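You operate a simulated robot arm through the tools that you are given. There is no shell and no other tool. Be economical: measure what you need, move in short steps, check, and stop when the job is done.

The job below is to be done with a simulated robot arm. You get a single attempt, and the scene is never put back.

TASK
Wax the middle of the red-dot nail brush's back in the clamping jig.
Fine: clamp it first and leave it clamped; use the green pad and the green box; pad back on the black mat, lid shut; the other brush stays unwaxed. Set down upright: green pad. A coat counts when it lies all over at full strength: go over it till it gets no stronger.
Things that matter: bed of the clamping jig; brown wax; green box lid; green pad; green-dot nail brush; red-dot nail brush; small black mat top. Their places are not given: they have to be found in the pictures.

Only the result counts: the job must be done as asked and must still hold three seconds after the hand-in. Knocking over, shifting, dropping, spilling or breaking anything else fails it. Lids that push on must go on centred and level and be pressed home; caps that screw on are set level and turned clockwise until they are tight.

THE ROBOT
A 6-joint arm with a two-finger parallel gripper, fixed in place. Base frame: the origin is at the foot of the arm, x ahead of it, y to its left, z up; the work surface is at about z = 0.78. Units: m, degrees, N and s.
With the tool pointing down near the work surface it reaches from about 0.24 to 0.64 m from the base axis. Its first joint turns from -66.0 to 66.0 degrees. Payload 2.7 kg.
The TCP is the grasp point between the finger pads, 0.023 m short of the fingertips. In the tool frame z runs along the fingers and y along their closing line. The gripper opens to 0.094 m. The fingers are 0.038 m wide and 0.01 m thick; the gripper's body (0.054 by 0.096 m) begins 0.039 m behind the TCP.
Orientation is that of the tool frame in the base frame, as [roll, pitch, yaw] about the fixed x, y, z axes, in that order (R = Rz(yaw) Ry(pitch) Rx(roll)). With the fingers straight down and closing along the base's y, the tool's x points along the base's -x, its y along +y and its z along -z.

THE INTERFACE
- The arm moves only by the tool move_arm. Its argument "series" is a list of rows, each a list of 6 numbers: the shift along the tool's x, y, z in units of 25 mm (1.0 is 25 mm), then the turn, a rotation vector about the tool's x, y, z in units of 8 degrees (1.0 is 8 degrees). In form: [[tx, ty, tz, ax, ay, az], ...]. A call has 1 to 10 rows; each row shifts and turns the commanded pose from where the row before left it, along the tool's axes as they then stand. "hand" is the finger opening in m, from 0 to 0.094, set as the call begins (left out, the last holds). A call with a number of a shift or a turn outside -1 to 1 is refused whole. A row lasts 0.2 s, in which the tool goes at most 0.05 m and 8.6 degrees; a call with a longer step from one row to the next is refused whole, and so is a gripper value outside its range. Where a pose cannot be reached the arm comes as near as it can. A force on the tool above 60 N (or 10 N above the force at the start of the call, whichever is more), or a blocked arm, ends the call early, and 0.2 s more pass. Each finger travels about 0.045 m/s and halts on what it meets, pressing with about 44 N; the grip force reading is that of the motor and also rises with nothing between the fingers. The clock runs only during rows and for 0.2 s after the last one: add rows that do not move to give the fingers time. It gives the time, the measured TCP pose, the force on the tool (base axes), the opening and the grip force at its end, in the units of the frame above (readings bear some noise), with the torque about the TCP (base axes, N m) and any sound that the robot's microphone picked up.
- Cameras (640 x 400 px; columns grow to the right, rows downward): "scene" is fixed at [0.0558, -0.4164, 1.407]; the picture's right is [0.91, -0.41, 0.00], its down [-0.22, -0.49, -0.84] and it looks along [0.34, 0.77, -0.54] (base axes); focal length 345 px, centre (320, 200). "wrist" rides on the gripper at [0.086, 0.016, -0.075] in the tool frame; the picture's right is [-0.18, 0.98, 0.00], its down [-0.58, -0.11, -0.81] and it looks along [-0.79, -0.15, 0.59] (tool axes); focal length 243 px, centre (320, 200).
- grab_frame(camera): a new picture of that camera. The clock stands still meanwhile.
- probe_pixels(camera, pixels): there is no depth. For up to 12 entries [column, row, z] of the newest picture of that camera ("zoom" is the newest enlarged one), the place [x, y] in the base frame at which the ray of that pixel passes the height z, good to about 0.003 m. The clock stands still meanwhile.
- zoom(camera, box): a new picture of the part [left, top, right, bottom] of that camera's present view, enlarged. The clock stands still meanwhile.
- finish_job(): hands the job in; it is judged then, once.

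Work in short steps. Measure before you move; look again where a grasp or a placing could have gone wrong, and mend it. You have 80 turns and 38 pictures in all, those below and enlarged ones among them. Open the gripper and draw the arm clear of the work before you hand the job in, unless the task says otherwise; then end with one line.

The tools are called as a command line: name --pt "numbers of a row" for each row, then --argument value for the rest, lists and objects as JSON in quotes. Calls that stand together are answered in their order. move_arm: Moves the arm, as the interface text tells. Its arguments: {"type":"object","properties":{"series":{"type":"array","items":{"type":"array","items":{"type":"number"}}},"hand":{"type":"number"}},"required":["series"]} The other tools are called the same way: grab_frame (camera) takes a picture; probe_pixels (camera, pixels) gives the place at which the rays of pixels pass given heights; zoom (camera, box) takes an enlarged picture of a part of a camera's view; finish_job () hands the job in.

At the start:

```text
time: 0.0
eef_pos: [0.2836, 0.322, 1.1086]
orientation: [179.8, -0.1, -179.9]
ft_force: [-0.3, 0.2, 0.5]
wrist_torque: [-0.01, 0.01, 0.01]
width: 0.0939
grasp_force: 0.0
```

scene: 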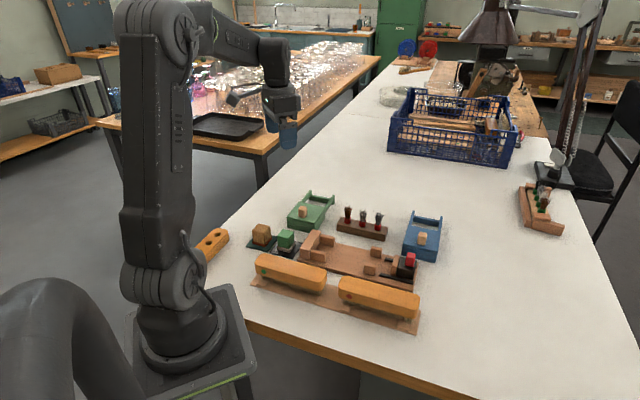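
wrist: 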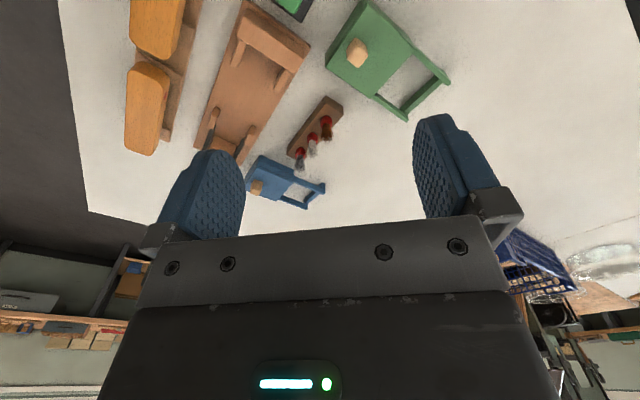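

I start with an enlarged look at the work area (scene, columns 230-460, rows 180-340).

zoom --camera "scene" --box '[235, 180, 455, 335]'

```text
2.58 times, centred on (345, 258) of scene
```

zoom: 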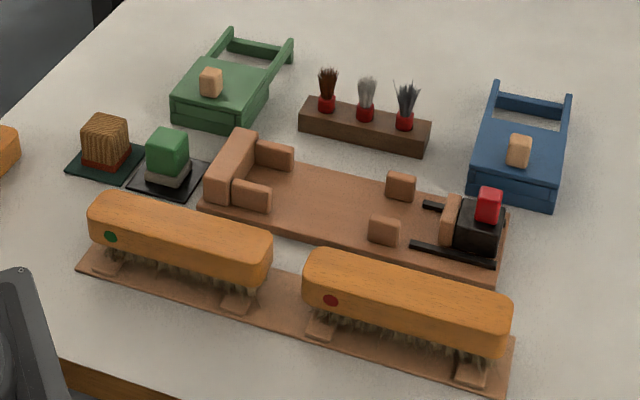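

The zoom shows the tray with two brushes, the jig with its sliding jaw and red-tipped clamp at the right, the pads on their mats and the two boxes with sliding lids. I probe the key points on it.

probe_pixels --camera "zoom" --pixels '[[77, 268, 0.78], [507, 393, 0.78], [500, 292, 0.78], [197, 208, 0.78], [167, 197, 0.78], [208, 160, 0.78], [130, 188, 0.78], [175, 122, 0.78], [240, 130, 0.78], [293, 40, 0.8], [473, 193, 0.78], [232, 30, 0.8]]'

probe_pixels --camera "zoom" --pixels '[[105, 185, 0.78], [310, 335, 0.785], [335, 340, 0.785], [455, 382, 0.785], [485, 382, 0.785], [300, 280, 0.83], [510, 345, 0.83], [512, 310, 0.83], [320, 250, 0.83], [160, 147, 0.81], [488, 205, 0.83], [210, 82, 0.83]]'

```text
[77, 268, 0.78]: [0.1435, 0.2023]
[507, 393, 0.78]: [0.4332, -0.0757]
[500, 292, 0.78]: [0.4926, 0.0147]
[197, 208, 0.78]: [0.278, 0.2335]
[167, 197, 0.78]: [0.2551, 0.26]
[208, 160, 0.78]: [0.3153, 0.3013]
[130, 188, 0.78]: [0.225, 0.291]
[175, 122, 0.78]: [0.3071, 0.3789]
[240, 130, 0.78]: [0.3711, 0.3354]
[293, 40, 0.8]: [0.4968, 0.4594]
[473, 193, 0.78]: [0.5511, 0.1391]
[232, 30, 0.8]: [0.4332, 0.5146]
```

```text
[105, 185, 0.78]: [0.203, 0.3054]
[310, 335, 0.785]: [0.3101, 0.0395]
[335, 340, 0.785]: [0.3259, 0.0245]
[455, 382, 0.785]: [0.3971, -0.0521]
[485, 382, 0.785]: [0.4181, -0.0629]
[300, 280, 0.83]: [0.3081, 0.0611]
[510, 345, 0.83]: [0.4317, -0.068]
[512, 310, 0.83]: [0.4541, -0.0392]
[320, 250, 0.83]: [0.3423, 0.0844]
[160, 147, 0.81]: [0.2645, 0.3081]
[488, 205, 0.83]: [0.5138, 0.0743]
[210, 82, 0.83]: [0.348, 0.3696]
```

Brush and jig axes run at about -46° in base. I tilt the wrist camera down by 24° and shift to y≈0.15 for an overview of the jig.

move_arm --pt "0 -1 0 0 1 0" --pt "0 -1 0 0 1 0" --pt "0 -1 0 0 1 0" --pt "0 -1 0 0 0 0" --pt "0 -1 0 0 0 0" --pt "0 -1 0 0 0 0" --pt "0 0 0 0 0 0"

grab_frame --camera "wrist"

```text
time: 1.6
eef_pos: [0.2825, 0.1699, 1.1085]
orientation: [179.8, -24.0, -179.9]
ft_force: [0.7, 0.8, 0.0]
wrist_torque: [-0.03, 0.0, 0.02]
width: 0.094
grasp_force: 0.1
```

```text
34 pictures are left
```

wrist: 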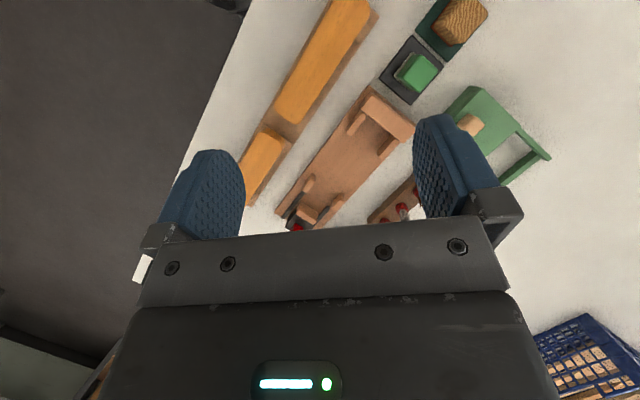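

Overview works; I enlarge the part with jig, pads and green box.

zoom --camera "wrist" --box '[230, 0, 560, 235]'

```text
1.70 times, centred on (395, 118) of wrist
```

zoom: 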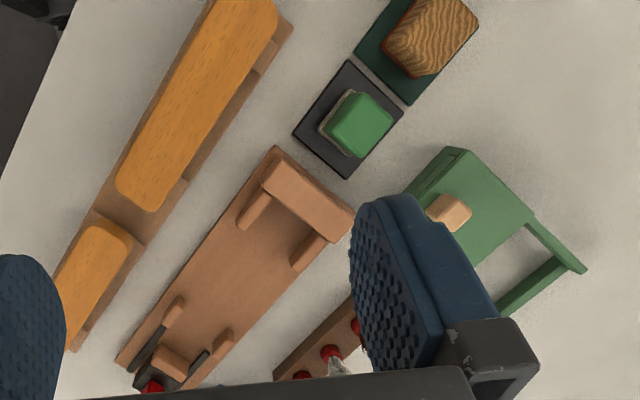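

I look closely at the clamp end of the jig (scene around (405,265)) to learn its mechanism, and at the green box.

zoom --camera "scene" --box '[356, 235, 424, 285]'

zoom --camera "scene" --box '[240, 185, 345, 265]'

```text
8.00 times, centred on (390, 260) of scene
```

zoom: 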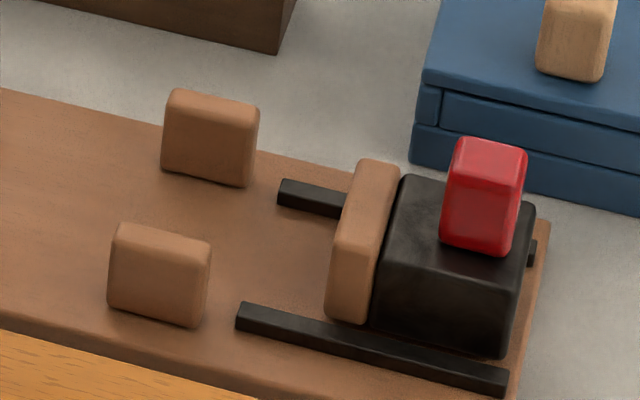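

```text
5.00 times, centred on (292, 225) of scene
```

zoom: 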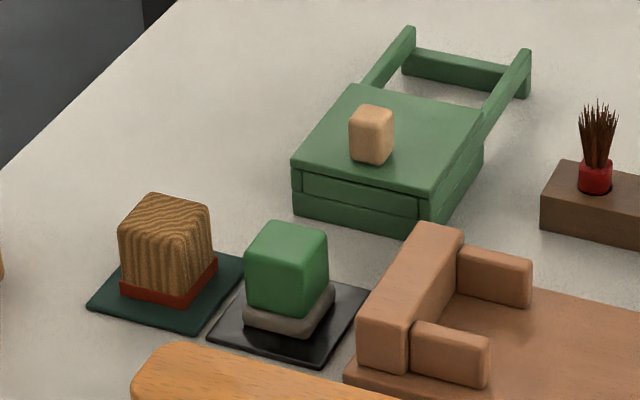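

The clamp is a black slide block with a red handle between rails, pushed towards the fixed stop. I level the tool and yaw it -45° so the fingers close across the brush axis.

move_arm --pt "0 0 0 0 -1 0" --pt "0 0 0 0 -1 0" --pt "0 0 0 0 -1 0" --pt "0 0 0 0 0 0.95" --pt "0 0 0 0 0 0.95" --pt "0 0 0 0 0 0.95" --pt "0 0 0 0 0 0.95" --pt "0 0 0 0 0 0.95" --pt "0 0 0 0 0 0.95" --pt "0 0 0 0 0 0"

grab_frame --camera "wrist"

```text
time: 3.8
eef_pos: [0.2832, 0.1717, 1.1082]
orientation: [180.0, -0.1, 134.4]
ft_force: [-0.1, -0.1, -0.4]
wrist_torque: [-0.01, 0.0, -0.01]
width: 0.0938
grasp_force: 0.1
```

```text
30 pictures are left
```

wrist: 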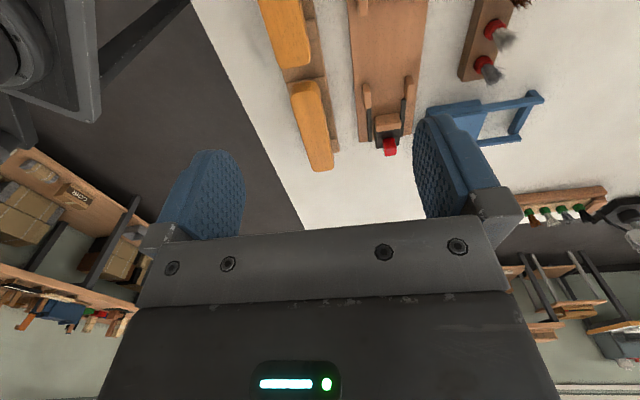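

I tilt by 32° here so the camera looks steeply down on tray and jig along their axis.

move_arm --pt "0 0 0 0 1 0" --pt "0 0 0 0 1 0" --pt "0 0 0 0 1 0" --pt "0 0 0 0 1 0" --pt "0 0 0 0 0 0"

zoom --camera "wrist" --box '[180, 0, 560, 240]'

```text
time: 5.0
eef_pos: [0.2839, 0.173, 1.1089]
orientation: [179.9, -32.2, 134.4]
ft_force: [-0.2, -0.1, 0.0]
wrist_torque: [-0.02, 0.02, 0.01]
width: 0.0941
grasp_force: 0.1
```

```text
1.67 times, centred on (370, 120) of wrist
```

zoom: 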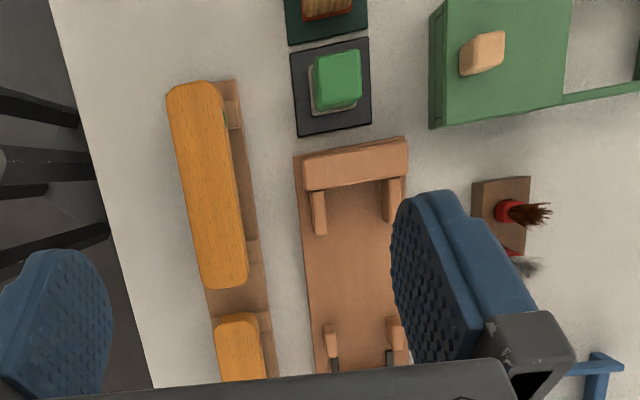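

The view shows the mat corners at zoom (290,50)-(372,125), stop at (355,165), guides and the brush back outline. I probe heights and positions on it.

probe_pixels --camera "zoom" --pixels '[[290, 50, 0.782], [369, 37, 0.782], [372, 125, 0.782], [299, 136, 0.782], [206, 186, 0.82], [206, 186, 0.84], [206, 186, 0.86], [172, 92, 0.84], [217, 86, 0.84], [208, 286, 0.84], [247, 281, 0.84], [294, 157, 0.78]]'

probe_pixels --camera "zoom" --pixels '[[407, 138, 0.78], [306, 192, 0.795], [409, 175, 0.795], [314, 236, 0.795], [328, 232, 0.795], [385, 222, 0.795], [338, 353, 0.795], [385, 349, 0.795], [430, 128, 0.78], [562, 106, 0.78], [444, 0, 0.82], [480, 60, 0.83]]'

```text
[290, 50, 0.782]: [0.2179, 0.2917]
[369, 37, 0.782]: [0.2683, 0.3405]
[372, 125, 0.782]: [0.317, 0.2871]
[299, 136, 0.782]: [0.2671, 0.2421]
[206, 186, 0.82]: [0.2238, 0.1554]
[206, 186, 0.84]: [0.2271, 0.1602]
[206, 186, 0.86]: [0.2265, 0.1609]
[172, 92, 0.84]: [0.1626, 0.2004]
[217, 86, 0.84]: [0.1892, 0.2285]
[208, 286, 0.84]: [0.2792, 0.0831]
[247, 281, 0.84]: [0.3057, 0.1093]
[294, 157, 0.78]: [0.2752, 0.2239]
```

```text
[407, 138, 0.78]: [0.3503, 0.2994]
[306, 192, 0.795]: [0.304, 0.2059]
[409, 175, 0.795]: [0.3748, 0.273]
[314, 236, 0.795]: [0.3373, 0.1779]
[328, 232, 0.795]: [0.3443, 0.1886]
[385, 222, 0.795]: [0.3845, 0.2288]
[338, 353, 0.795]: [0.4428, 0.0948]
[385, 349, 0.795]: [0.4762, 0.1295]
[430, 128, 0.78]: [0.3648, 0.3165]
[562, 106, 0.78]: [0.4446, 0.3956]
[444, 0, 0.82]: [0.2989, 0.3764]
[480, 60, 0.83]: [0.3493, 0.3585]
```

Mat centre is about (0.2675,0.290); jig axis yaw -45.6°. Now a close scene zoom on red brush and jaw to fix heights.

zoom --camera "scene" --box '[320, 245, 432, 335]'

```text
4.44 times, centred on (376, 290) of scene
```

zoom: 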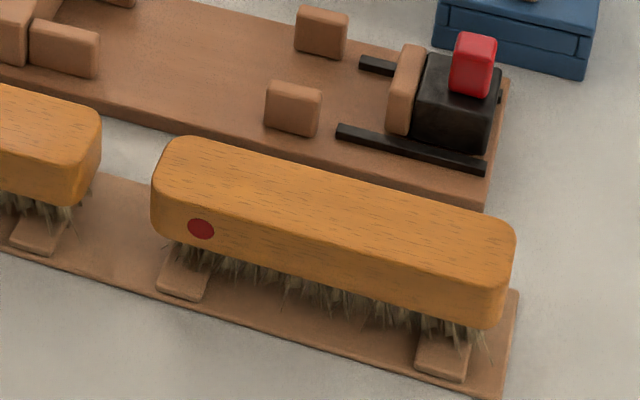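

I probe the jaw, posts and brush points in this zoom.

probe_pixels --camera "zoom" --pixels '[[388, 130, 0.795], [411, 148, 0.795], [488, 152, 0.795], [473, 48, 0.835], [473, 35, 0.85], [335, 205, 0.83], [335, 205, 0.84], [335, 205, 0.85], [157, 285, 0.785], [443, 378, 0.785], [305, 137, 0.795], [344, 58, 0.795]]'

```text
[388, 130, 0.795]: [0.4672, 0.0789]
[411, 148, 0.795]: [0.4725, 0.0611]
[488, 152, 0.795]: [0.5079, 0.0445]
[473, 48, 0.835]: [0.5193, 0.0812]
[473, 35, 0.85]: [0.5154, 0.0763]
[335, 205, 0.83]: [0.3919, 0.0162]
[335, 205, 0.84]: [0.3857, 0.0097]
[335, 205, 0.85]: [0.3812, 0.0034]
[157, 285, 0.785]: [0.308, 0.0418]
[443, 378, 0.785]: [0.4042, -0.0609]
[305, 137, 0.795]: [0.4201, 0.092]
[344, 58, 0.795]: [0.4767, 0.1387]
```

Slack between jaw and stop is about 0.2 m versus a brush about 0.165 m long, so it drops in. I move the camera over the red brush for a precise look.

move_arm --pt "-0.91 -0.4 0.14 0 0 0" --pt "-0.91 -0.4 0.14 0 0 0" --pt "-0.91 -0.4 0.14 0 0 0" --pt "-0.91 -0.4 0.14 0 0 0" --pt "0 0 0 0 0 0"

zoom --camera "wrist" --box '[180, 0, 560, 240]'

```text
time: 6.2
eef_pos: [0.3042, 0.0958, 1.046]
orientation: [179.9, -32.1, 134.5]
ft_force: [-0.4, -0.3, -0.2]
wrist_torque: [0.0, 0.02, 0.03]
width: 0.0941
grasp_force: 0.2
```

```text
1.67 times, centred on (370, 120) of wrist
```

zoom: 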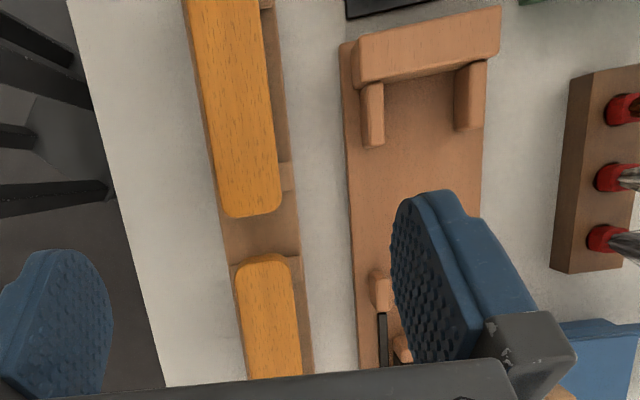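

I probe the red brush's left/right edges (240,320)/(297,318), its near end (263,255), and jig guides.

probe_pixels --camera "zoom" --pixels '[[239, 310, 0.84], [296, 303, 0.84], [263, 256, 0.84], [239, 310, 0.83], [296, 303, 0.83], [247, 216, 0.84], [213, 150, 0.84], [276, 143, 0.84], [364, 149, 0.795], [383, 145, 0.795], [457, 131, 0.795], [387, 78, 0.795]]'

```text
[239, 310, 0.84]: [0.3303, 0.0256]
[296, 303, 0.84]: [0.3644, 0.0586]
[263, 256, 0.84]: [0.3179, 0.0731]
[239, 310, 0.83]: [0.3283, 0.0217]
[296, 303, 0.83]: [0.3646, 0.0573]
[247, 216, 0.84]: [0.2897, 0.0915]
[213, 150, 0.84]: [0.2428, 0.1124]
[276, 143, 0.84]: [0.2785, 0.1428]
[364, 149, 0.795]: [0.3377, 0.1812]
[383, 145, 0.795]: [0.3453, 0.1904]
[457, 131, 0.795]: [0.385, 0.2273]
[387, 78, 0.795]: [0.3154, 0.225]
```

Red brush top z≈0.845, centre ≈(0.379,0.010), width ≈0.047. I level the tool and go over it at z≈0.946.

move_arm --pt "0 0 0 0 -1 0" --pt "0 0 0 0 -1 0" --pt "0 0 0 0 -1 0" --pt "0 0 0 0 -1 0" --pt "-0.91 -0.054 0.8 0 0 0" --pt "-0.91 -0.054 0.8 0 0 0" --pt "-0.91 -0.054 0.8 0 0 0" --pt "-0.91 -0.054 0.8 0 0 0" --pt "-0.91 -0.054 0.8 0 0 0" --pt "0 0 0 0 0 0"

grab_frame --camera "wrist"

zoom --camera "scene" --box '[300, 200, 450, 335]'

```text
time: 8.4
eef_pos: [0.3785, 0.0067, 0.9466]
orientation: [179.9, -0.1, 134.4]
ft_force: [0.7, -0.3, -1.1]
wrist_torque: [0.03, 0.03, 0.02]
width: 0.0937
grasp_force: 0.0
```

```text
26 pictures are left
```

wrist: 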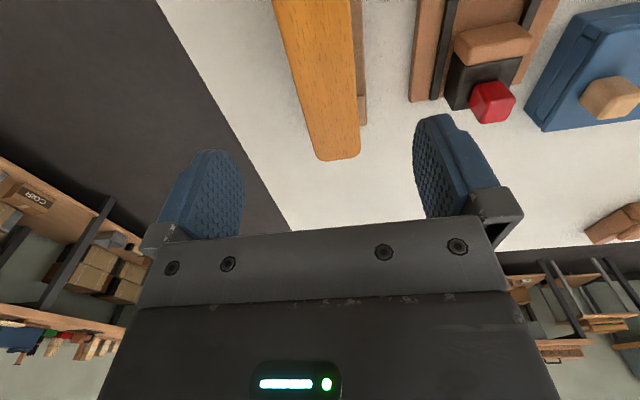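

```text
2.96 times, centred on (375, 268) of scene
```

zoom: 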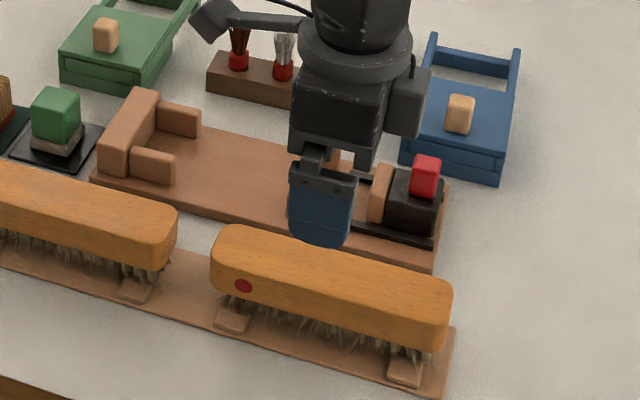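

The far end of the red brush shows at wrist (338,160), the red handle at (493,100). I probe these.

probe_pixels --camera "wrist" --pixels '[[338, 160, 0.845], [303, 100, 0.845], [356, 100, 0.845], [280, 20, 0.845], [352, 20, 0.845], [478, 117, 0.845], [506, 120, 0.845], [493, 90, 0.86], [410, 100, 0.78], [455, 85, 0.8], [525, 68, 0.8]]'

```text
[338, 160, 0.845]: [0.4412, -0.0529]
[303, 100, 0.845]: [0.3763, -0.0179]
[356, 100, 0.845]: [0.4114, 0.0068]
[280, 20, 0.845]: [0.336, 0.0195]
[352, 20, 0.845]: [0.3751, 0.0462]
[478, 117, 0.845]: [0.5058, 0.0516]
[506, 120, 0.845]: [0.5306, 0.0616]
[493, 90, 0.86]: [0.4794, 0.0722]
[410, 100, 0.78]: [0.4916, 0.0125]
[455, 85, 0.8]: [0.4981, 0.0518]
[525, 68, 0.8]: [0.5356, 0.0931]
```

Brush centre (0.3796,0.0101), length ≈0.176, TCP is 3 mm off laterally. I correct and descend to z≈0.833.

move_arm --pt "0.06 0.12 0.8 0 0 0" --pt "0 0 0.9 0 0 0" --pt "0 0 0.9 0 0 0" --pt "0 0 0.9 0 0 0" --pt "0 0 0.6 0 0 0" --pt "0 0 0.44 0 0 0" --pt "0 0 0 0 0 0"

zoom --camera "scene" --box '[320, 220, 440, 335]'

```text
time: 10.0
eef_pos: [0.3796, 0.0114, 0.8331]
orientation: [180.0, -0.1, 134.4]
ft_force: [-0.7, 0.3, -0.1]
wrist_torque: [0.01, 0.01, 0.0]
width: 0.0939
grasp_force: 0.0
```

```text
3.48 times, centred on (380, 278) of scene
```

zoom: 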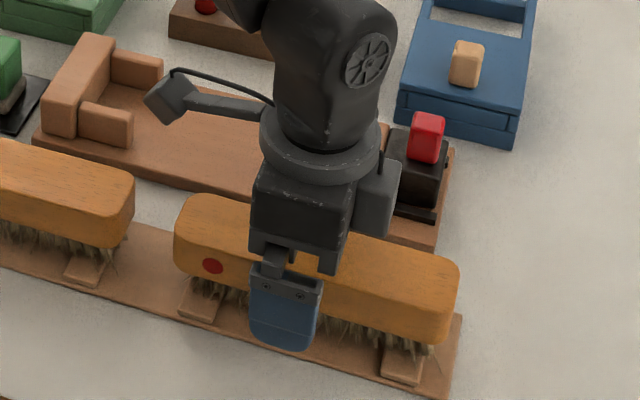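

The fingers straddle the brush cleanly. I close and lift a little.

move_arm --hand 0.03 --pt "0 0 0 0 0 0" --pt "0 0 0 0 0 0" --pt "0 0 0 0 0 0" --pt "0 0 0 0 0 0" --pt "0 0 0 0 0 0"

move_arm --pt "0 0 -0.4 0 0 0" --pt "0 0 -0.8 0 0 0" --pt "0 0 -0.8 0 0 0" --pt "0 0 0 0 0 0"

zoom --camera "scene" --box '[290, 190, 440, 335]'

```text
time: 11.2
eef_pos: [0.3797, 0.0117, 0.8346]
orientation: [179.9, -0.2, 134.4]
ft_force: [-0.7, -0.6, 0.1]
wrist_torque: [-0.02, 0.08, -0.01]
width: 0.0457
grasp_force: 44.3
```

```text
time: 12.2
eef_pos: [0.3781, 0.0122, 0.8836]
orientation: [179.9, -0.2, 134.4]
ft_force: [-0.1, 0.4, -1.7]
wrist_torque: [0.0, 0.0, -0.03]
width: 0.0458
grasp_force: 44.0
```

```text
2.76 times, centred on (365, 262) of scene
```

zoom: 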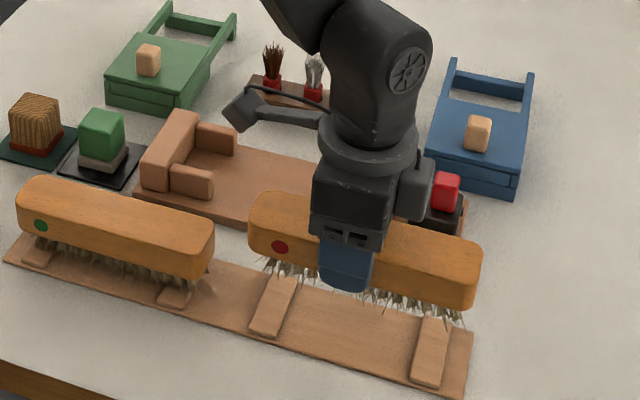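

Brush held (0.0457 wide). I raise it and carry it over the jig bed, aiming the centre at (0.401,0.172).

move_arm --pt "0 0 -0.8 0 0 0" --pt "0 0 -0.8 0 0 0" --pt "0.653 0.853 0 0 0 0" --pt "0.653 0.853 0 0 0 0" --pt "0.653 0.853 0 0 0 0" --pt "0.653 0.853 0 0 0 0" --pt "0.653 0.853 0 0 0 0" --pt "0.653 0.853 0 0 0 0" --pt "0 0 0 0 0 0"

zoom --camera "scene" --box '[290, 190, 440, 300]'

grab_frame --camera "wrist"

```text
time: 14.2
eef_pos: [0.4016, 0.1711, 0.9239]
orientation: [-180.0, -0.2, 134.3]
ft_force: [0.4, -0.2, -2.3]
wrist_torque: [0.01, 0.0, 0.01]
width: 0.0457
grasp_force: 43.9
```

```text
3.64 times, centred on (365, 245) of scene
```

zoom: 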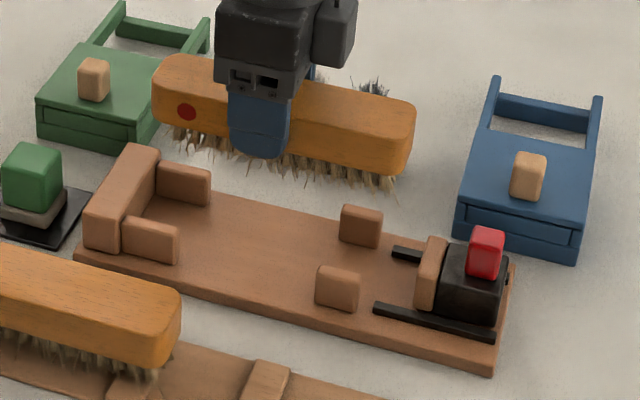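

```text
21 pictures are left
```

wrist: 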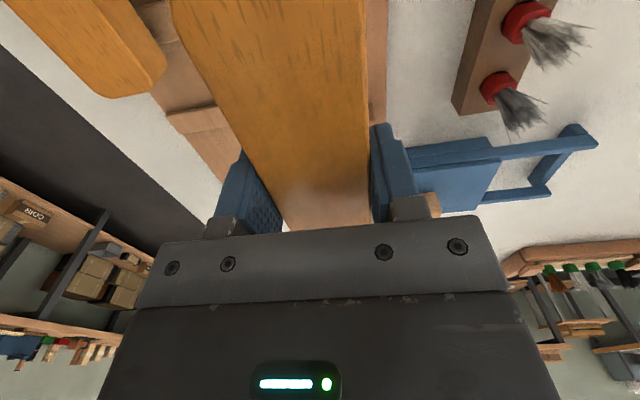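

Brush hangs in line with the bed. I probe guide and post feet in the zoom to confirm the centre line and stop before lowering.

probe_pixels --camera "zoom" --pixels '[[208, 207, 0.8], [340, 239, 0.8], [380, 248, 0.8], [317, 303, 0.8], [357, 312, 0.8], [177, 265, 0.8], [124, 255, 0.8], [158, 148, 0.835], [116, 243, 0.8], [418, 307, 0.8], [440, 240, 0.835], [497, 345, 0.8]]'

```text
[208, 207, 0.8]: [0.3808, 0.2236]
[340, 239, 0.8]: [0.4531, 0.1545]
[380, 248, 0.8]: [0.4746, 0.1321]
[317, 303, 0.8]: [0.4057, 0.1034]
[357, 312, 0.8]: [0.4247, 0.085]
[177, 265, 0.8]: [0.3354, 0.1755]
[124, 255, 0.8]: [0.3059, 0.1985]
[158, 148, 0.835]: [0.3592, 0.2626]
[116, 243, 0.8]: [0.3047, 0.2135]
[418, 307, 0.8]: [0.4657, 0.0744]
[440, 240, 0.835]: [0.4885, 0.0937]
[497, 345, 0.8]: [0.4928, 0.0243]
```

Centre line confirmed within a few mm (brush ±23 mm in a ±27 mm channel). I lower gradually to z≈0.865.

move_arm --pt "0 -0.04 0.6 0 0 0" --pt "0 0 0.6 0 0 0" --pt "0 0 0.6 0 0 0" --pt "0 0 0.5 0 0 0" --pt "0 0 0 0 0 0"

zoom --camera "scene" --box '[290, 190, 440, 300]'

```text
time: 15.4
eef_pos: [0.4006, 0.1719, 0.8667]
orientation: [179.9, 0.0, 134.5]
ft_force: [-0.5, 0.0, -2.6]
wrist_torque: [0.0, 0.0, 0.01]
width: 0.0454
grasp_force: 44.2
```

```text
3.64 times, centred on (365, 245) of scene
```

zoom: 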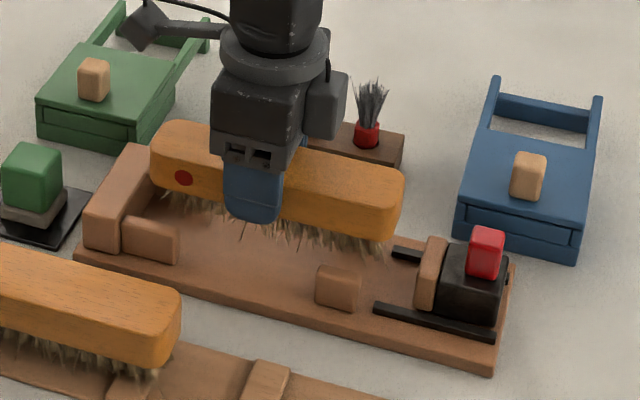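

Clear of the stop at the left end (col 150 vs stop edge). I go on down in small steps until the bristles touch.

move_arm --pt "0 0 0.3 0 0 0" --pt "0 0 0.3 0 0 0" --pt "0 0 0.2 0 0 0" --pt "0 0 0 0 0 0"

```text
time: 16.4
eef_pos: [0.4005, 0.171, 0.8453]
orientation: [179.9, 0.0, 134.3]
ft_force: [0.1, 0.5, -2.3]
wrist_torque: [0.03, 0.0, -0.03]
width: 0.0456
grasp_force: 44.4
```

Still no contact at 0.845; lower further in 2 mm steps.

move_arm --pt "0 0 0.1 0 0 0" --pt "0 0 0.1 0 0 0" --pt "0 0 0 0 0 0"

zoom --camera "scene" --box '[290, 200, 440, 300]'

```text
time: 17.2
eef_pos: [0.4014, 0.1717, 0.8407]
orientation: [179.9, -0.1, 134.4]
ft_force: [0.1, 0.0, -2.6]
wrist_torque: [0.0, 0.03, -0.04]
width: 0.0455
grasp_force: 44.2
```

```text
4.00 times, centred on (365, 250) of scene
```

zoom: 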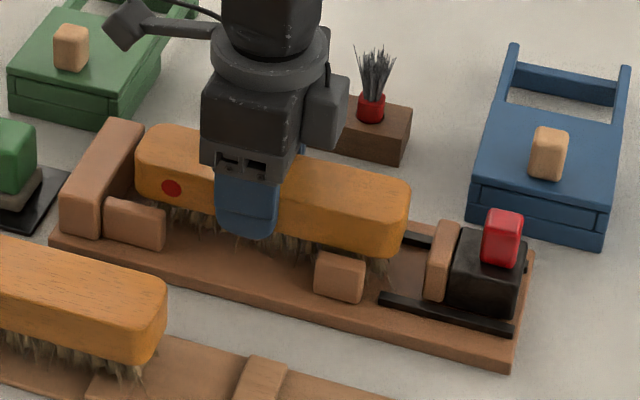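

It sits nicely between the guides, just above the bed. A few more millimetres, watching force.

move_arm --pt "0 0 0.06 0 0 0" --pt "0 0 0.06 0 0 0" --pt "0 0 0 0 0 0"

move_arm --pt "0 0 0.06 0 0 0" --pt "0 0 0.06 0 0 0" --pt "0 0 0 0 0 0"

```text
time: 18.0
eef_pos: [0.4007, 0.1688, 0.8381]
orientation: [180.0, -0.1, 134.4]
ft_force: [0.4, 0.4, -2.6]
wrist_torque: [0.01, -0.01, 0.0]
width: 0.0457
grasp_force: 44.0
```

```text
time: 18.8
eef_pos: [0.4025, 0.171, 0.8358]
orientation: [179.9, -0.1, 134.4]
ft_force: [-1.1, 0.4, 0.9]
wrist_torque: [-0.02, 0.09, -0.01]
width: 0.0455
grasp_force: 43.9
```

Contact: vertical force went from -2.6 to +0.9 N. I release and rise.

move_arm --hand 0.075 --pt "0 0 0 0 0 0" --pt "0 0 0 0 0 0" --pt "0 0 0 0 0 0" --pt "0 0 -0.6 0 0 0" --pt "0 0 -1 0 0 0" --pt "0 0 -1 0 0 0" --pt "0 0 -1 0 0 0" --pt "0 0 -0.5 0 0 0" --pt "0 0 0 0 0 0"

zoom --camera "scene" --box '[290, 200, 440, 300]'

grab_frame --camera "wrist"

```text
time: 20.8
eef_pos: [0.4025, 0.1708, 0.9365]
orientation: [180.0, -0.1, 134.4]
ft_force: [-0.1, 0.0, 0.0]
wrist_torque: [-0.03, -0.04, 0.01]
width: 0.0754
grasp_force: 0.1
```

```text
4.00 times, centred on (365, 250) of scene
```

zoom: 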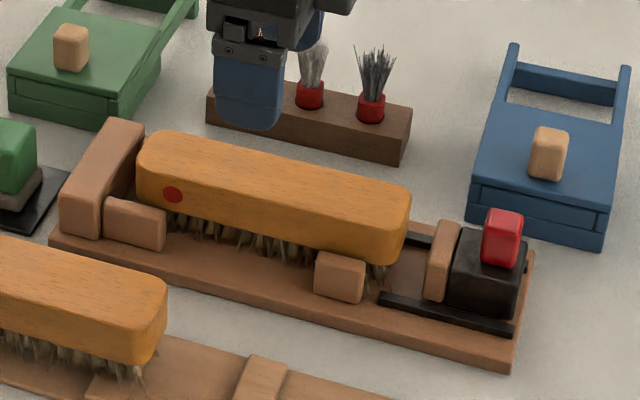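

```text
17 pictures are left
```

wrist: 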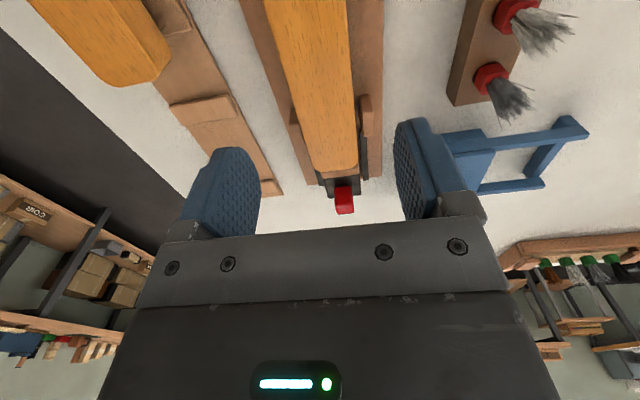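

Brush sits level in the jig. Now I locate the red handle in both views: scene zoom top (503,218), wrist (344,200).

probe_pixels --camera "zoom" --pixels '[[503, 219, 0.855], [503, 219, 0.865], [497, 262, 0.83], [486, 258, 0.83], [512, 267, 0.83], [427, 297, 0.8], [515, 315, 0.8]]'

probe_pixels --camera "wrist" --pixels '[[344, 188, 0.855], [344, 188, 0.865], [345, 214, 0.855], [345, 214, 0.835], [336, 200, 0.85], [353, 199, 0.85], [335, 170, 0.865], [340, 176, 0.845]]'

```text
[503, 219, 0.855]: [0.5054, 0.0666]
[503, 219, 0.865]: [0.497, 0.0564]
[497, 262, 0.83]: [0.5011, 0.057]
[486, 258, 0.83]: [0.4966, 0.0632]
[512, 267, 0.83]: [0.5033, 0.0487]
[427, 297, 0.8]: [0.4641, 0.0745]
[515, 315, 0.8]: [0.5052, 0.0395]
```

```text
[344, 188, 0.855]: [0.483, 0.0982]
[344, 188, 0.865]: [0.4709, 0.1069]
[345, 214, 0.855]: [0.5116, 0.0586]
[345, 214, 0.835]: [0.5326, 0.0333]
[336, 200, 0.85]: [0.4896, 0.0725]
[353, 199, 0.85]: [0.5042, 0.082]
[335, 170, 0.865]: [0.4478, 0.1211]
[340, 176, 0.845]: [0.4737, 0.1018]
```

Handle centre ≈(0.506,0.066), top ≈0.857. I move above it.

move_arm --hand 0.05 --pt "-0.87 0 0 0 0 0" --pt "-0.87 0 0 0 0 0" --pt "-0.87 0 0 0 0 0" --pt "-0.87 0 0 0 0 0" --pt "-0.87 0 0 0 0 0" --pt "-0.87 0 0 0 0 0" --pt "-0.87 0 0 0 0 0" --pt "0 0 1 0 0 0" --pt "0 0 0.6 0 0 0" --pt "0 0 0 0 0 0"

zoom --camera "scene" --box '[340, 205, 450, 290]'

```text
time: 23.0
eef_pos: [0.5086, 0.0604, 0.8961]
orientation: [179.9, -0.3, 134.4]
ft_force: [-0.2, 0.0, -0.6]
wrist_torque: [0.01, -0.02, 0.03]
width: 0.0501
grasp_force: 0.2
```

```text
4.71 times, centred on (395, 248) of scene
```

zoom: 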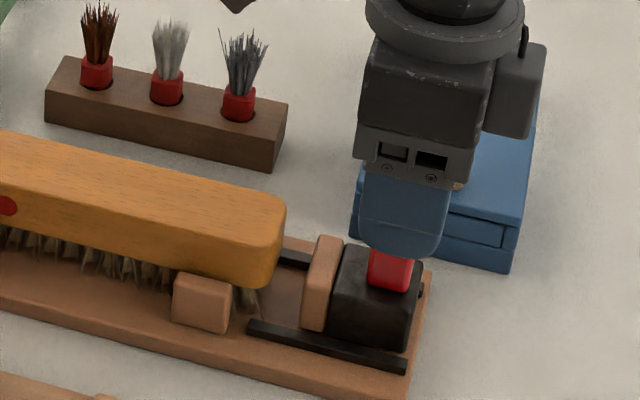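

Alignment with the handle looks right. Descend to z≈0.861 and close on it.

move_arm --pt "0 0 0.7 0 0 0" --pt "0 0 0.7 0 0 0" --pt "0 0 0 0 0 0"

move_arm --hand 0.008 --pt "0 0 0 0 0 0" --pt "0 0 0 0 0 0" --pt "0 0 0 0 0 0" --pt "0 0 0 0 0 0"

```text
time: 23.8
eef_pos: [0.5079, 0.0604, 0.8608]
orientation: [179.8, -0.2, 134.5]
ft_force: [0.6, 0.1, -0.2]
wrist_torque: [-0.01, -0.01, -0.02]
width: 0.0498
grasp_force: 0.0
```

```text
time: 24.8
eef_pos: [0.5092, 0.0641, 0.863]
orientation: [179.5, 0.1, 134.6]
ft_force: [24.6, 26.9, -10.3]
wrist_torque: [0.28, 0.29, 0.67]
width: 0.0216
grasp_force: 44.9
```

Gripped (0.0216), with ~36 N sideways since the handle is ~3 mm further along +v; I relieve that and begin sliding towards the stop.

move_arm --pt "0 0.14 0 0 0 0" --pt "0 0 0 0 0 0"

move_arm --pt "0.25 0 0 0 0 0" --pt "0.25 0 0 0 0 0" --pt "0 0 0 0 0 0"

```text
time: 25.4
eef_pos: [0.5099, 0.0628, 0.8623]
orientation: [-180.0, -0.2, 134.5]
ft_force: [3.1, 10.4, 5.3]
wrist_torque: [-0.75, -0.98, 0.83]
width: 0.0219
grasp_force: 45.4
```

```text
time: 26.2
eef_pos: [0.5012, 0.072, 0.863]
orientation: [179.9, -0.1, 134.4]
ft_force: [2.2, -1.0, 11.8]
wrist_torque: [-0.69, -0.33, 0.71]
width: 0.0216
grasp_force: 45.5
```

It slides freely (12 mm). Continue.

move_arm --pt "0.25 0 0 0 0 0" --pt "0.25 0 0 0 0 0" --pt "0 0 0 0 0 0"

move_arm --pt "0.2 0 0 0 0 0" --pt "0.2 0 0 0 0 0" --pt "0 0 0 0 0 0"

```text
time: 27.0
eef_pos: [0.4927, 0.0817, 0.8619]
orientation: [179.9, -0.1, 134.5]
ft_force: [4.2, 2.0, 7.3]
wrist_torque: [-0.65, -0.38, 0.77]
width: 0.0215
grasp_force: 45.2
```

```text
time: 27.8
eef_pos: [0.4869, 0.0851, 0.8625]
orientation: [180.0, 0.2, 134.5]
ft_force: [22.7, -22.5, -6.6]
wrist_torque: [-0.48, -0.42, 0.73]
width: 0.0217
grasp_force: 45.0
```

Force along the axis is now ~32 N: jaw meets the brush against the stop. I look, then press a little harder.

move_arm --pt "0.12 0 0 0 0 0" --pt "0 0 0 0 0 0"

zoom --camera "scene" --box '[290, 195, 440, 300]'

```text
time: 28.4
eef_pos: [0.4831, 0.0913, 0.8626]
orientation: [-179.9, -0.3, 134.4]
ft_force: [2.9, -10.7, 2.0]
wrist_torque: [-0.34, -0.11, 0.55]
width: 0.0218
grasp_force: 44.9
```

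```text
3.81 times, centred on (365, 248) of scene
```

zoom: 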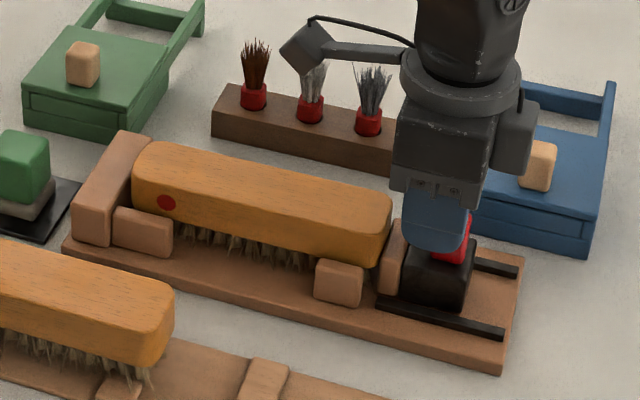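

The jaw touches the brush and pushes it towards the stop; force fell back to ~11 N, so I continue.

move_arm --pt "0.12 0 0 0 0 0" --pt "0 0 0 0 0 0"

move_arm --pt "0.12 0 0 0 0 0" --pt "0 0 0 0 0 0"

```text
time: 29.0
eef_pos: [0.4827, 0.0905, 0.8631]
orientation: [179.9, -0.1, 134.5]
ft_force: [6.0, -25.9, 7.5]
wrist_torque: [0.09, 0.48, 0.49]
width: 0.0217
grasp_force: 45.3
```

```text
time: 29.6
eef_pos: [0.482, 0.0916, 0.8627]
orientation: [180.0, 0.1, 134.4]
ft_force: [12.9, -30.6, 0.8]
wrist_torque: [-0.68, -0.32, 0.49]
width: 0.0217
grasp_force: 45.4
```

Position has stopped, force 33 N and rising. One more press.

move_arm --pt "0.14 0 0 0 0 0" --pt "0 0 0 0 0 0" --pt "0 0 0 0 0 0"

move_arm --pt "0.14 0 0 0 0 0" --pt "0 0 0 0 0 0"

```text
time: 30.4
eef_pos: [0.479, 0.0944, 0.8626]
orientation: [179.9, 0.0, 134.3]
ft_force: [14.7, -30.5, -1.3]
wrist_torque: [-0.6, -0.3, 0.23]
width: 0.0218
grasp_force: 44.8
```

```text
time: 31.0
eef_pos: [0.4763, 0.0962, 0.8623]
orientation: [-180.0, 0.0, 134.4]
ft_force: [11.2, -34.3, -0.3]
wrist_torque: [-0.57, -0.18, 0.04]
width: 0.0217
grasp_force: 45.8
```

It still creeps at ~34 N; I look whether the grip slips, the brush slides, or the jig moves.

zoom --camera "scene" --box '[290, 195, 440, 300]'

```text
3.81 times, centred on (365, 248) of scene
```

zoom: 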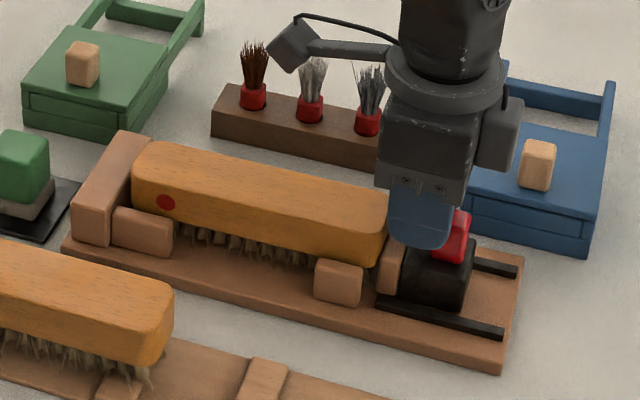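

The jig hasn't moved; brush is against the stop (shifted ~8 mm), jaw hard against it, and only my grip slipped on the handle. I release, rise, and head towards the green box.

move_arm --hand 0.06 --pt "0 0 0 0 0 0" --pt "0 0 0 0 0 0" --pt "0 0 0 0 0 0" --pt "0 0 -1 0 0 0" --pt "0 0 -1 0 0 0" --pt "0 0 -1 0 0 0" --pt "0 0 -1 0 0 0" --pt "0 0 -0.7 0 0 0"

move_arm --pt "0.98 0.244 0 0 0 0" --pt "0.98 0.244 0 0 0 0" --pt "0.98 0.244 0 0 0 0" --pt "0.98 0.244 0 0 0 0" --pt "0.98 0.244 0 0 0 0" --pt "0.98 0.244 0 0 0 0" --pt "0.98 0.244 0 0 0 0" --pt "0.98 0.244 0 0 0 0" --pt "0.98 0.244 0 0 0 0" --pt "0.98 0.244 0 0 0 0"

move_arm --pt "0.98 0.244 0 0 0 0" --pt "0.98 0.244 0 0 0 0" --pt "0.98 0.244 0 0 0 0" --pt "0.9 0.244 0 0 0 0" --pt "0 0 0 0 1 0" --pt "0 0 0 0 1 0" --pt "0 0 0 0 1 0" --pt "0 0 0 0 1 0" --pt "0 0 0 0 0 0"

grab_frame --camera "wrist"

```text
time: 32.8
eef_pos: [0.4727, 0.1013, 0.9817]
orientation: [179.9, -0.2, 134.5]
ft_force: [0.1, -1.1, 0.2]
wrist_torque: [-0.01, -0.02, -0.02]
width: 0.0598
grasp_force: 0.0
```

```text
time: 35.0
eef_pos: [0.3503, 0.3186, 0.982]
orientation: [179.9, -0.2, 134.3]
ft_force: [-0.9, 0.0, 0.4]
wrist_torque: [-0.02, -0.02, 0.01]
width: 0.0597
grasp_force: 0.1
```

```text
time: 37.0
eef_pos: [0.2957, 0.4035, 0.9808]
orientation: [179.9, -32.3, 134.6]
ft_force: [-0.3, 0.0, -0.8]
wrist_torque: [-0.03, -0.01, 0.02]
width: 0.0598
grasp_force: 0.0
```

```text
13 pictures are left
```

wrist: 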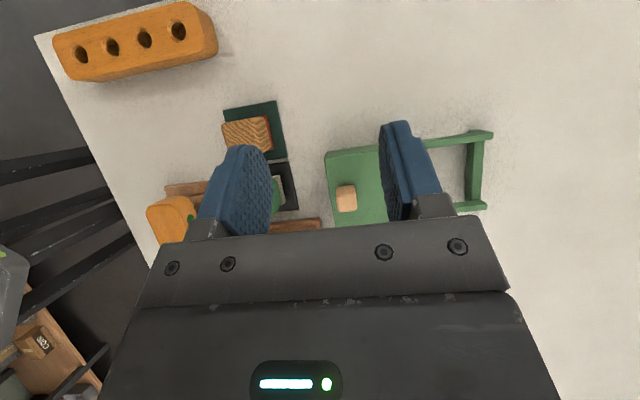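

The knob appears at wrist (346,198), box front edge at column ~326, rail end at ~472. Probe them.

probe_pixels --camera "wrist" --pixels '[[346, 198, 0.84], [346, 198, 0.85], [337, 186, 0.84], [355, 186, 0.84], [338, 211, 0.84], [357, 210, 0.84], [325, 153, 0.82], [330, 226, 0.82], [468, 145, 0.82], [473, 205, 0.82], [430, 205, 0.82], [268, 195, 0.82]]'

```text
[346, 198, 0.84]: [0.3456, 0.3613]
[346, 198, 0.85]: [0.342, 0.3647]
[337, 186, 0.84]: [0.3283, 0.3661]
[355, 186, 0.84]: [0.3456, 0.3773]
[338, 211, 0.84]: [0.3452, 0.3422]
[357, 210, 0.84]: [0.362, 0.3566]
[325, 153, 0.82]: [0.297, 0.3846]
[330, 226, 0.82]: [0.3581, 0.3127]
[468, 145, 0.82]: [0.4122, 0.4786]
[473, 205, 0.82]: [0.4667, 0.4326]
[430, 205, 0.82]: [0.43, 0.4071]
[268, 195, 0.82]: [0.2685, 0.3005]
```

Knob centre ≈(0.3455,0.360), top ≈0.84. I level the tool, move over and descend so tips are just above the lid.

move_arm --pt "0 0 0 0 -1 0" --pt "0 0 0 0 -1 0" --pt "0 0 0 0 -1 0" --pt "0 0 0 0 -1 0" --pt "-0.88 0.07 0.5 0 0 0" --pt "-0.88 0.07 0.5 0 0 0" --pt "-0.88 0.07 0.8 0 0 0" --pt "0 0 0.8 0 0 0" --pt "0 0 0.8 0 0 0" --pt "0 0 0 0 0 0"

zoom --camera "scene" --box '[240, 160, 370, 260]'

```text
time: 39.2
eef_pos: [0.3495, 0.3603, 0.8966]
orientation: [179.9, -0.1, 134.4]
ft_force: [-0.2, -0.1, 0.2]
wrist_torque: [-0.01, -0.03, 0.01]
width: 0.0602
grasp_force: 0.1
```

```text
4.00 times, centred on (305, 210) of scene
```

zoom: 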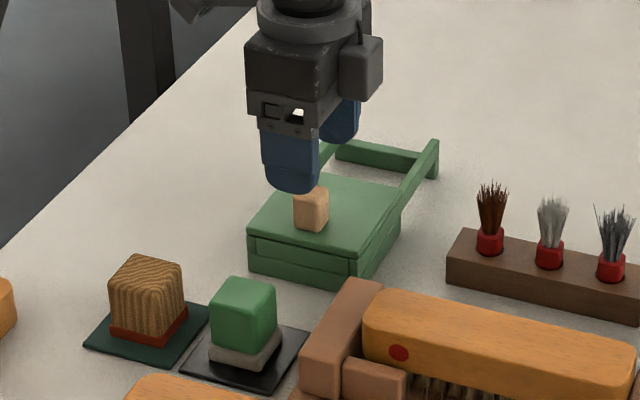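

Well aligned over the knob. Descend to z≈0.848.

move_arm --pt "0 0 0.7 0 0 0" --pt "0 0 0.7 0 0 0" --pt "0 0 0.5 0 0 0" --pt "0 0 0 0 0 0"

move_arm --hand 0.01 --pt "0 0 0 0 0 0" --pt "0 0 0 0 0 0" --pt "0 0 0 0 0 0" --pt "0 0 0 0 0 0"

```text
time: 40.2
eef_pos: [0.3493, 0.3592, 0.8488]
orientation: [179.9, -0.1, 134.5]
ft_force: [0.1, -0.1, -0.2]
wrist_torque: [0.02, 0.02, 0.01]
width: 0.0598
grasp_force: 0.0
```

```text
time: 41.2
eef_pos: [0.3497, 0.3597, 0.8483]
orientation: [179.9, 0.0, 134.5]
ft_force: [-0.5, 0.1, 0.4]
wrist_torque: [0.05, 0.37, 0.53]
width: 0.0214
grasp_force: 45.2
```

Knob gripped. Slide the lid along +y tool (towards the rails) stepwise.

move_arm --pt "0 0.3 0 0 0 0" --pt "0 0.5 0 0 0 0" --pt "0 0.5 0 0 0 0" --pt "0 0 0 0 0 0"

zoom --camera "scene" --box '[240, 160, 370, 260]'

```text
time: 42.2
eef_pos: [0.3725, 0.3812, 0.8479]
orientation: [179.9, 0.0, 134.4]
ft_force: [20.2, -20.6, 2.3]
wrist_torque: [-0.01, 0.32, 0.58]
width: 0.0213
grasp_force: 44.9
```

```text
4.00 times, centred on (305, 210) of scene
```

zoom: 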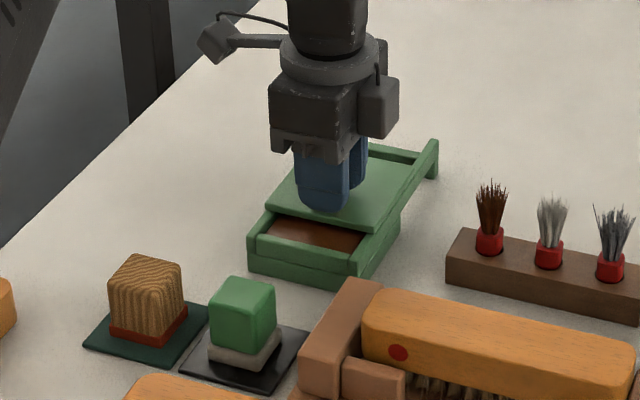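

The lid slides (brown wax visible); a 28 N sideways force shows the slide axis is turned ~4° more towards +u. I correct and go on.

move_arm --pt "-0.09 0.1 0 0 0 0" --pt "-0.035 0.5 0 0 0 0" --pt "-0.035 0.5 0 0 0 0" --pt "0 0 0 0 0 0"

```text
time: 43.2
eef_pos: [0.3933, 0.4036, 0.849]
orientation: [179.7, -0.2, 134.5]
ft_force: [0.7, -0.5, 9.9]
wrist_torque: [-1.22, -0.57, 0.67]
width: 0.0214
grasp_force: 45.4
```

Smooth now, 62 mm slid. Continue until the end stop.

move_arm --pt "-0.02 0.4 0 0 0 0" --pt "-0.02 0.4 0 0 0 0" --pt "0 0 0 0 0 0"

zoom --camera "scene" --box '[240, 160, 370, 260]'

```text
time: 44.0
eef_pos: [0.406, 0.4154, 0.8491]
orientation: [179.8, -0.3, 134.5]
ft_force: [-15.2, 16.5, 15.4]
wrist_torque: [-0.43, 0.31, 0.58]
width: 0.0215
grasp_force: 45.1
```

```text
4.00 times, centred on (305, 210) of scene
```

zoom: 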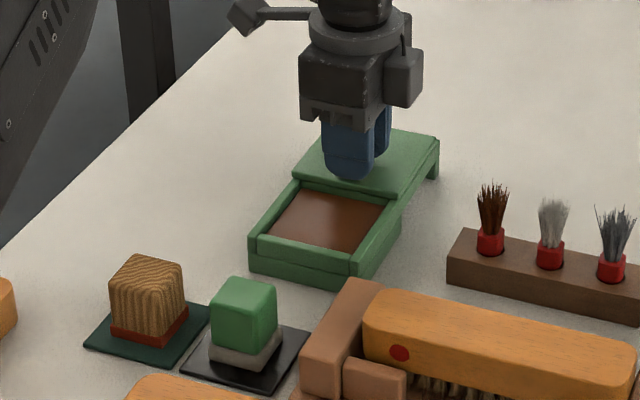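

Box is open. I probe wax surface and pad in this zoom.

probe_pixels --camera "zoom" --pixels '[[270, 234, 0.81], [354, 253, 0.81], [388, 206, 0.81], [303, 190, 0.81], [210, 350, 0.785], [248, 371, 0.785], [282, 343, 0.785], [243, 292, 0.83], [243, 292, 0.84], [182, 362, 0.782], [262, 393, 0.782], [308, 331, 0.782]]'

```text
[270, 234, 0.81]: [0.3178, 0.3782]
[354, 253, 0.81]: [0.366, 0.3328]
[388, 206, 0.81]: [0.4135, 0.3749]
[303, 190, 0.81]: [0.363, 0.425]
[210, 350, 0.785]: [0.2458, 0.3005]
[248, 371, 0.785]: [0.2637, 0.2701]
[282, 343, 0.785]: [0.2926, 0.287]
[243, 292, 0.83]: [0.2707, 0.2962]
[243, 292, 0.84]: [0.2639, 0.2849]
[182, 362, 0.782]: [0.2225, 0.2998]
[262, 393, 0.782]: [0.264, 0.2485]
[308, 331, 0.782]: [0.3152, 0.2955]
```

Pad centre ≈(0.268,0.2925), wax centre ≈(0.365,0.378) with a ~66 mm square opening. I release the knob, rise and go over the pad.

move_arm --hand 0.065 --pt "0 0 0 0 0 0" --pt "0 0 0 0 0 0" --pt "0 0 0 0 0 0" --pt "0 0 -1 0 0 0" --pt "0 0 -1 0 0 0" --pt "0 0 -1 0 0 0" --pt "0 0 0 0 0 0"

move_arm --pt "0.04 -0.924 0 0 0 0" --pt "0.04 -0.924 0 0 0 0" --pt "0.04 -0.924 0 0 0 0" --pt "0.04 -0.924 0 0 0 0" --pt "0.04 -0.924 0 0 0 0" --pt "0.04 -0.924 0 0 0 0" --pt "0.04 -0.924 0 0 0 0" --pt "0.04 -0.924 0 0 0 0" --pt "0 0 0 0 0 0"

```text
time: 45.6
eef_pos: [0.4082, 0.4149, 0.9246]
orientation: [179.9, -0.1, 134.3]
ft_force: [0.2, 0.0, 0.3]
wrist_torque: [-0.02, 0.02, -0.04]
width: 0.065
grasp_force: 0.1
```

```text
time: 47.6
eef_pos: [0.2714, 0.2876, 0.9234]
orientation: [-180.0, -0.3, 134.4]
ft_force: [-0.1, -0.4, -0.3]
wrist_torque: [0.0, 0.01, -0.02]
width: 0.065
grasp_force: 0.0
```

Adjust by 6 mm along tool x and descend to 0.87, then check.

move_arm --pt "0.23 0.04 0.7 0 0 0" --pt "0 0 0.7 0 0 0" --pt "0 0 0.7 0 0 0" --pt "0 0 0 0 0 0"

zoom --camera "scene" --box '[230, 190, 330, 275]'

```text
time: 48.6
eef_pos: [0.2665, 0.2944, 0.8708]
orientation: [179.9, -0.1, 134.4]
ft_force: [0.5, -0.7, -0.3]
wrist_torque: [0.01, -0.01, 0.02]
width: 0.0653
grasp_force: 0.0
```

```text
4.71 times, centred on (280, 232) of scene
```

zoom: 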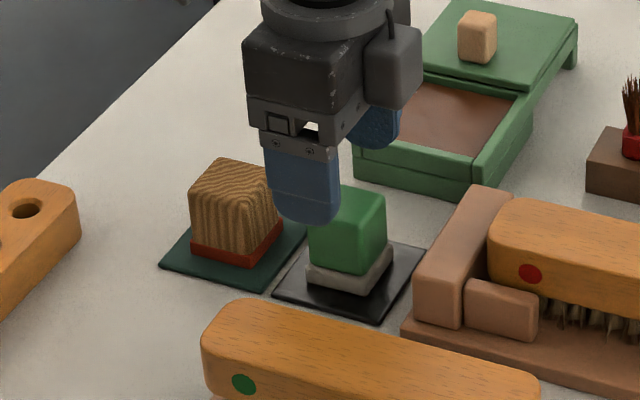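

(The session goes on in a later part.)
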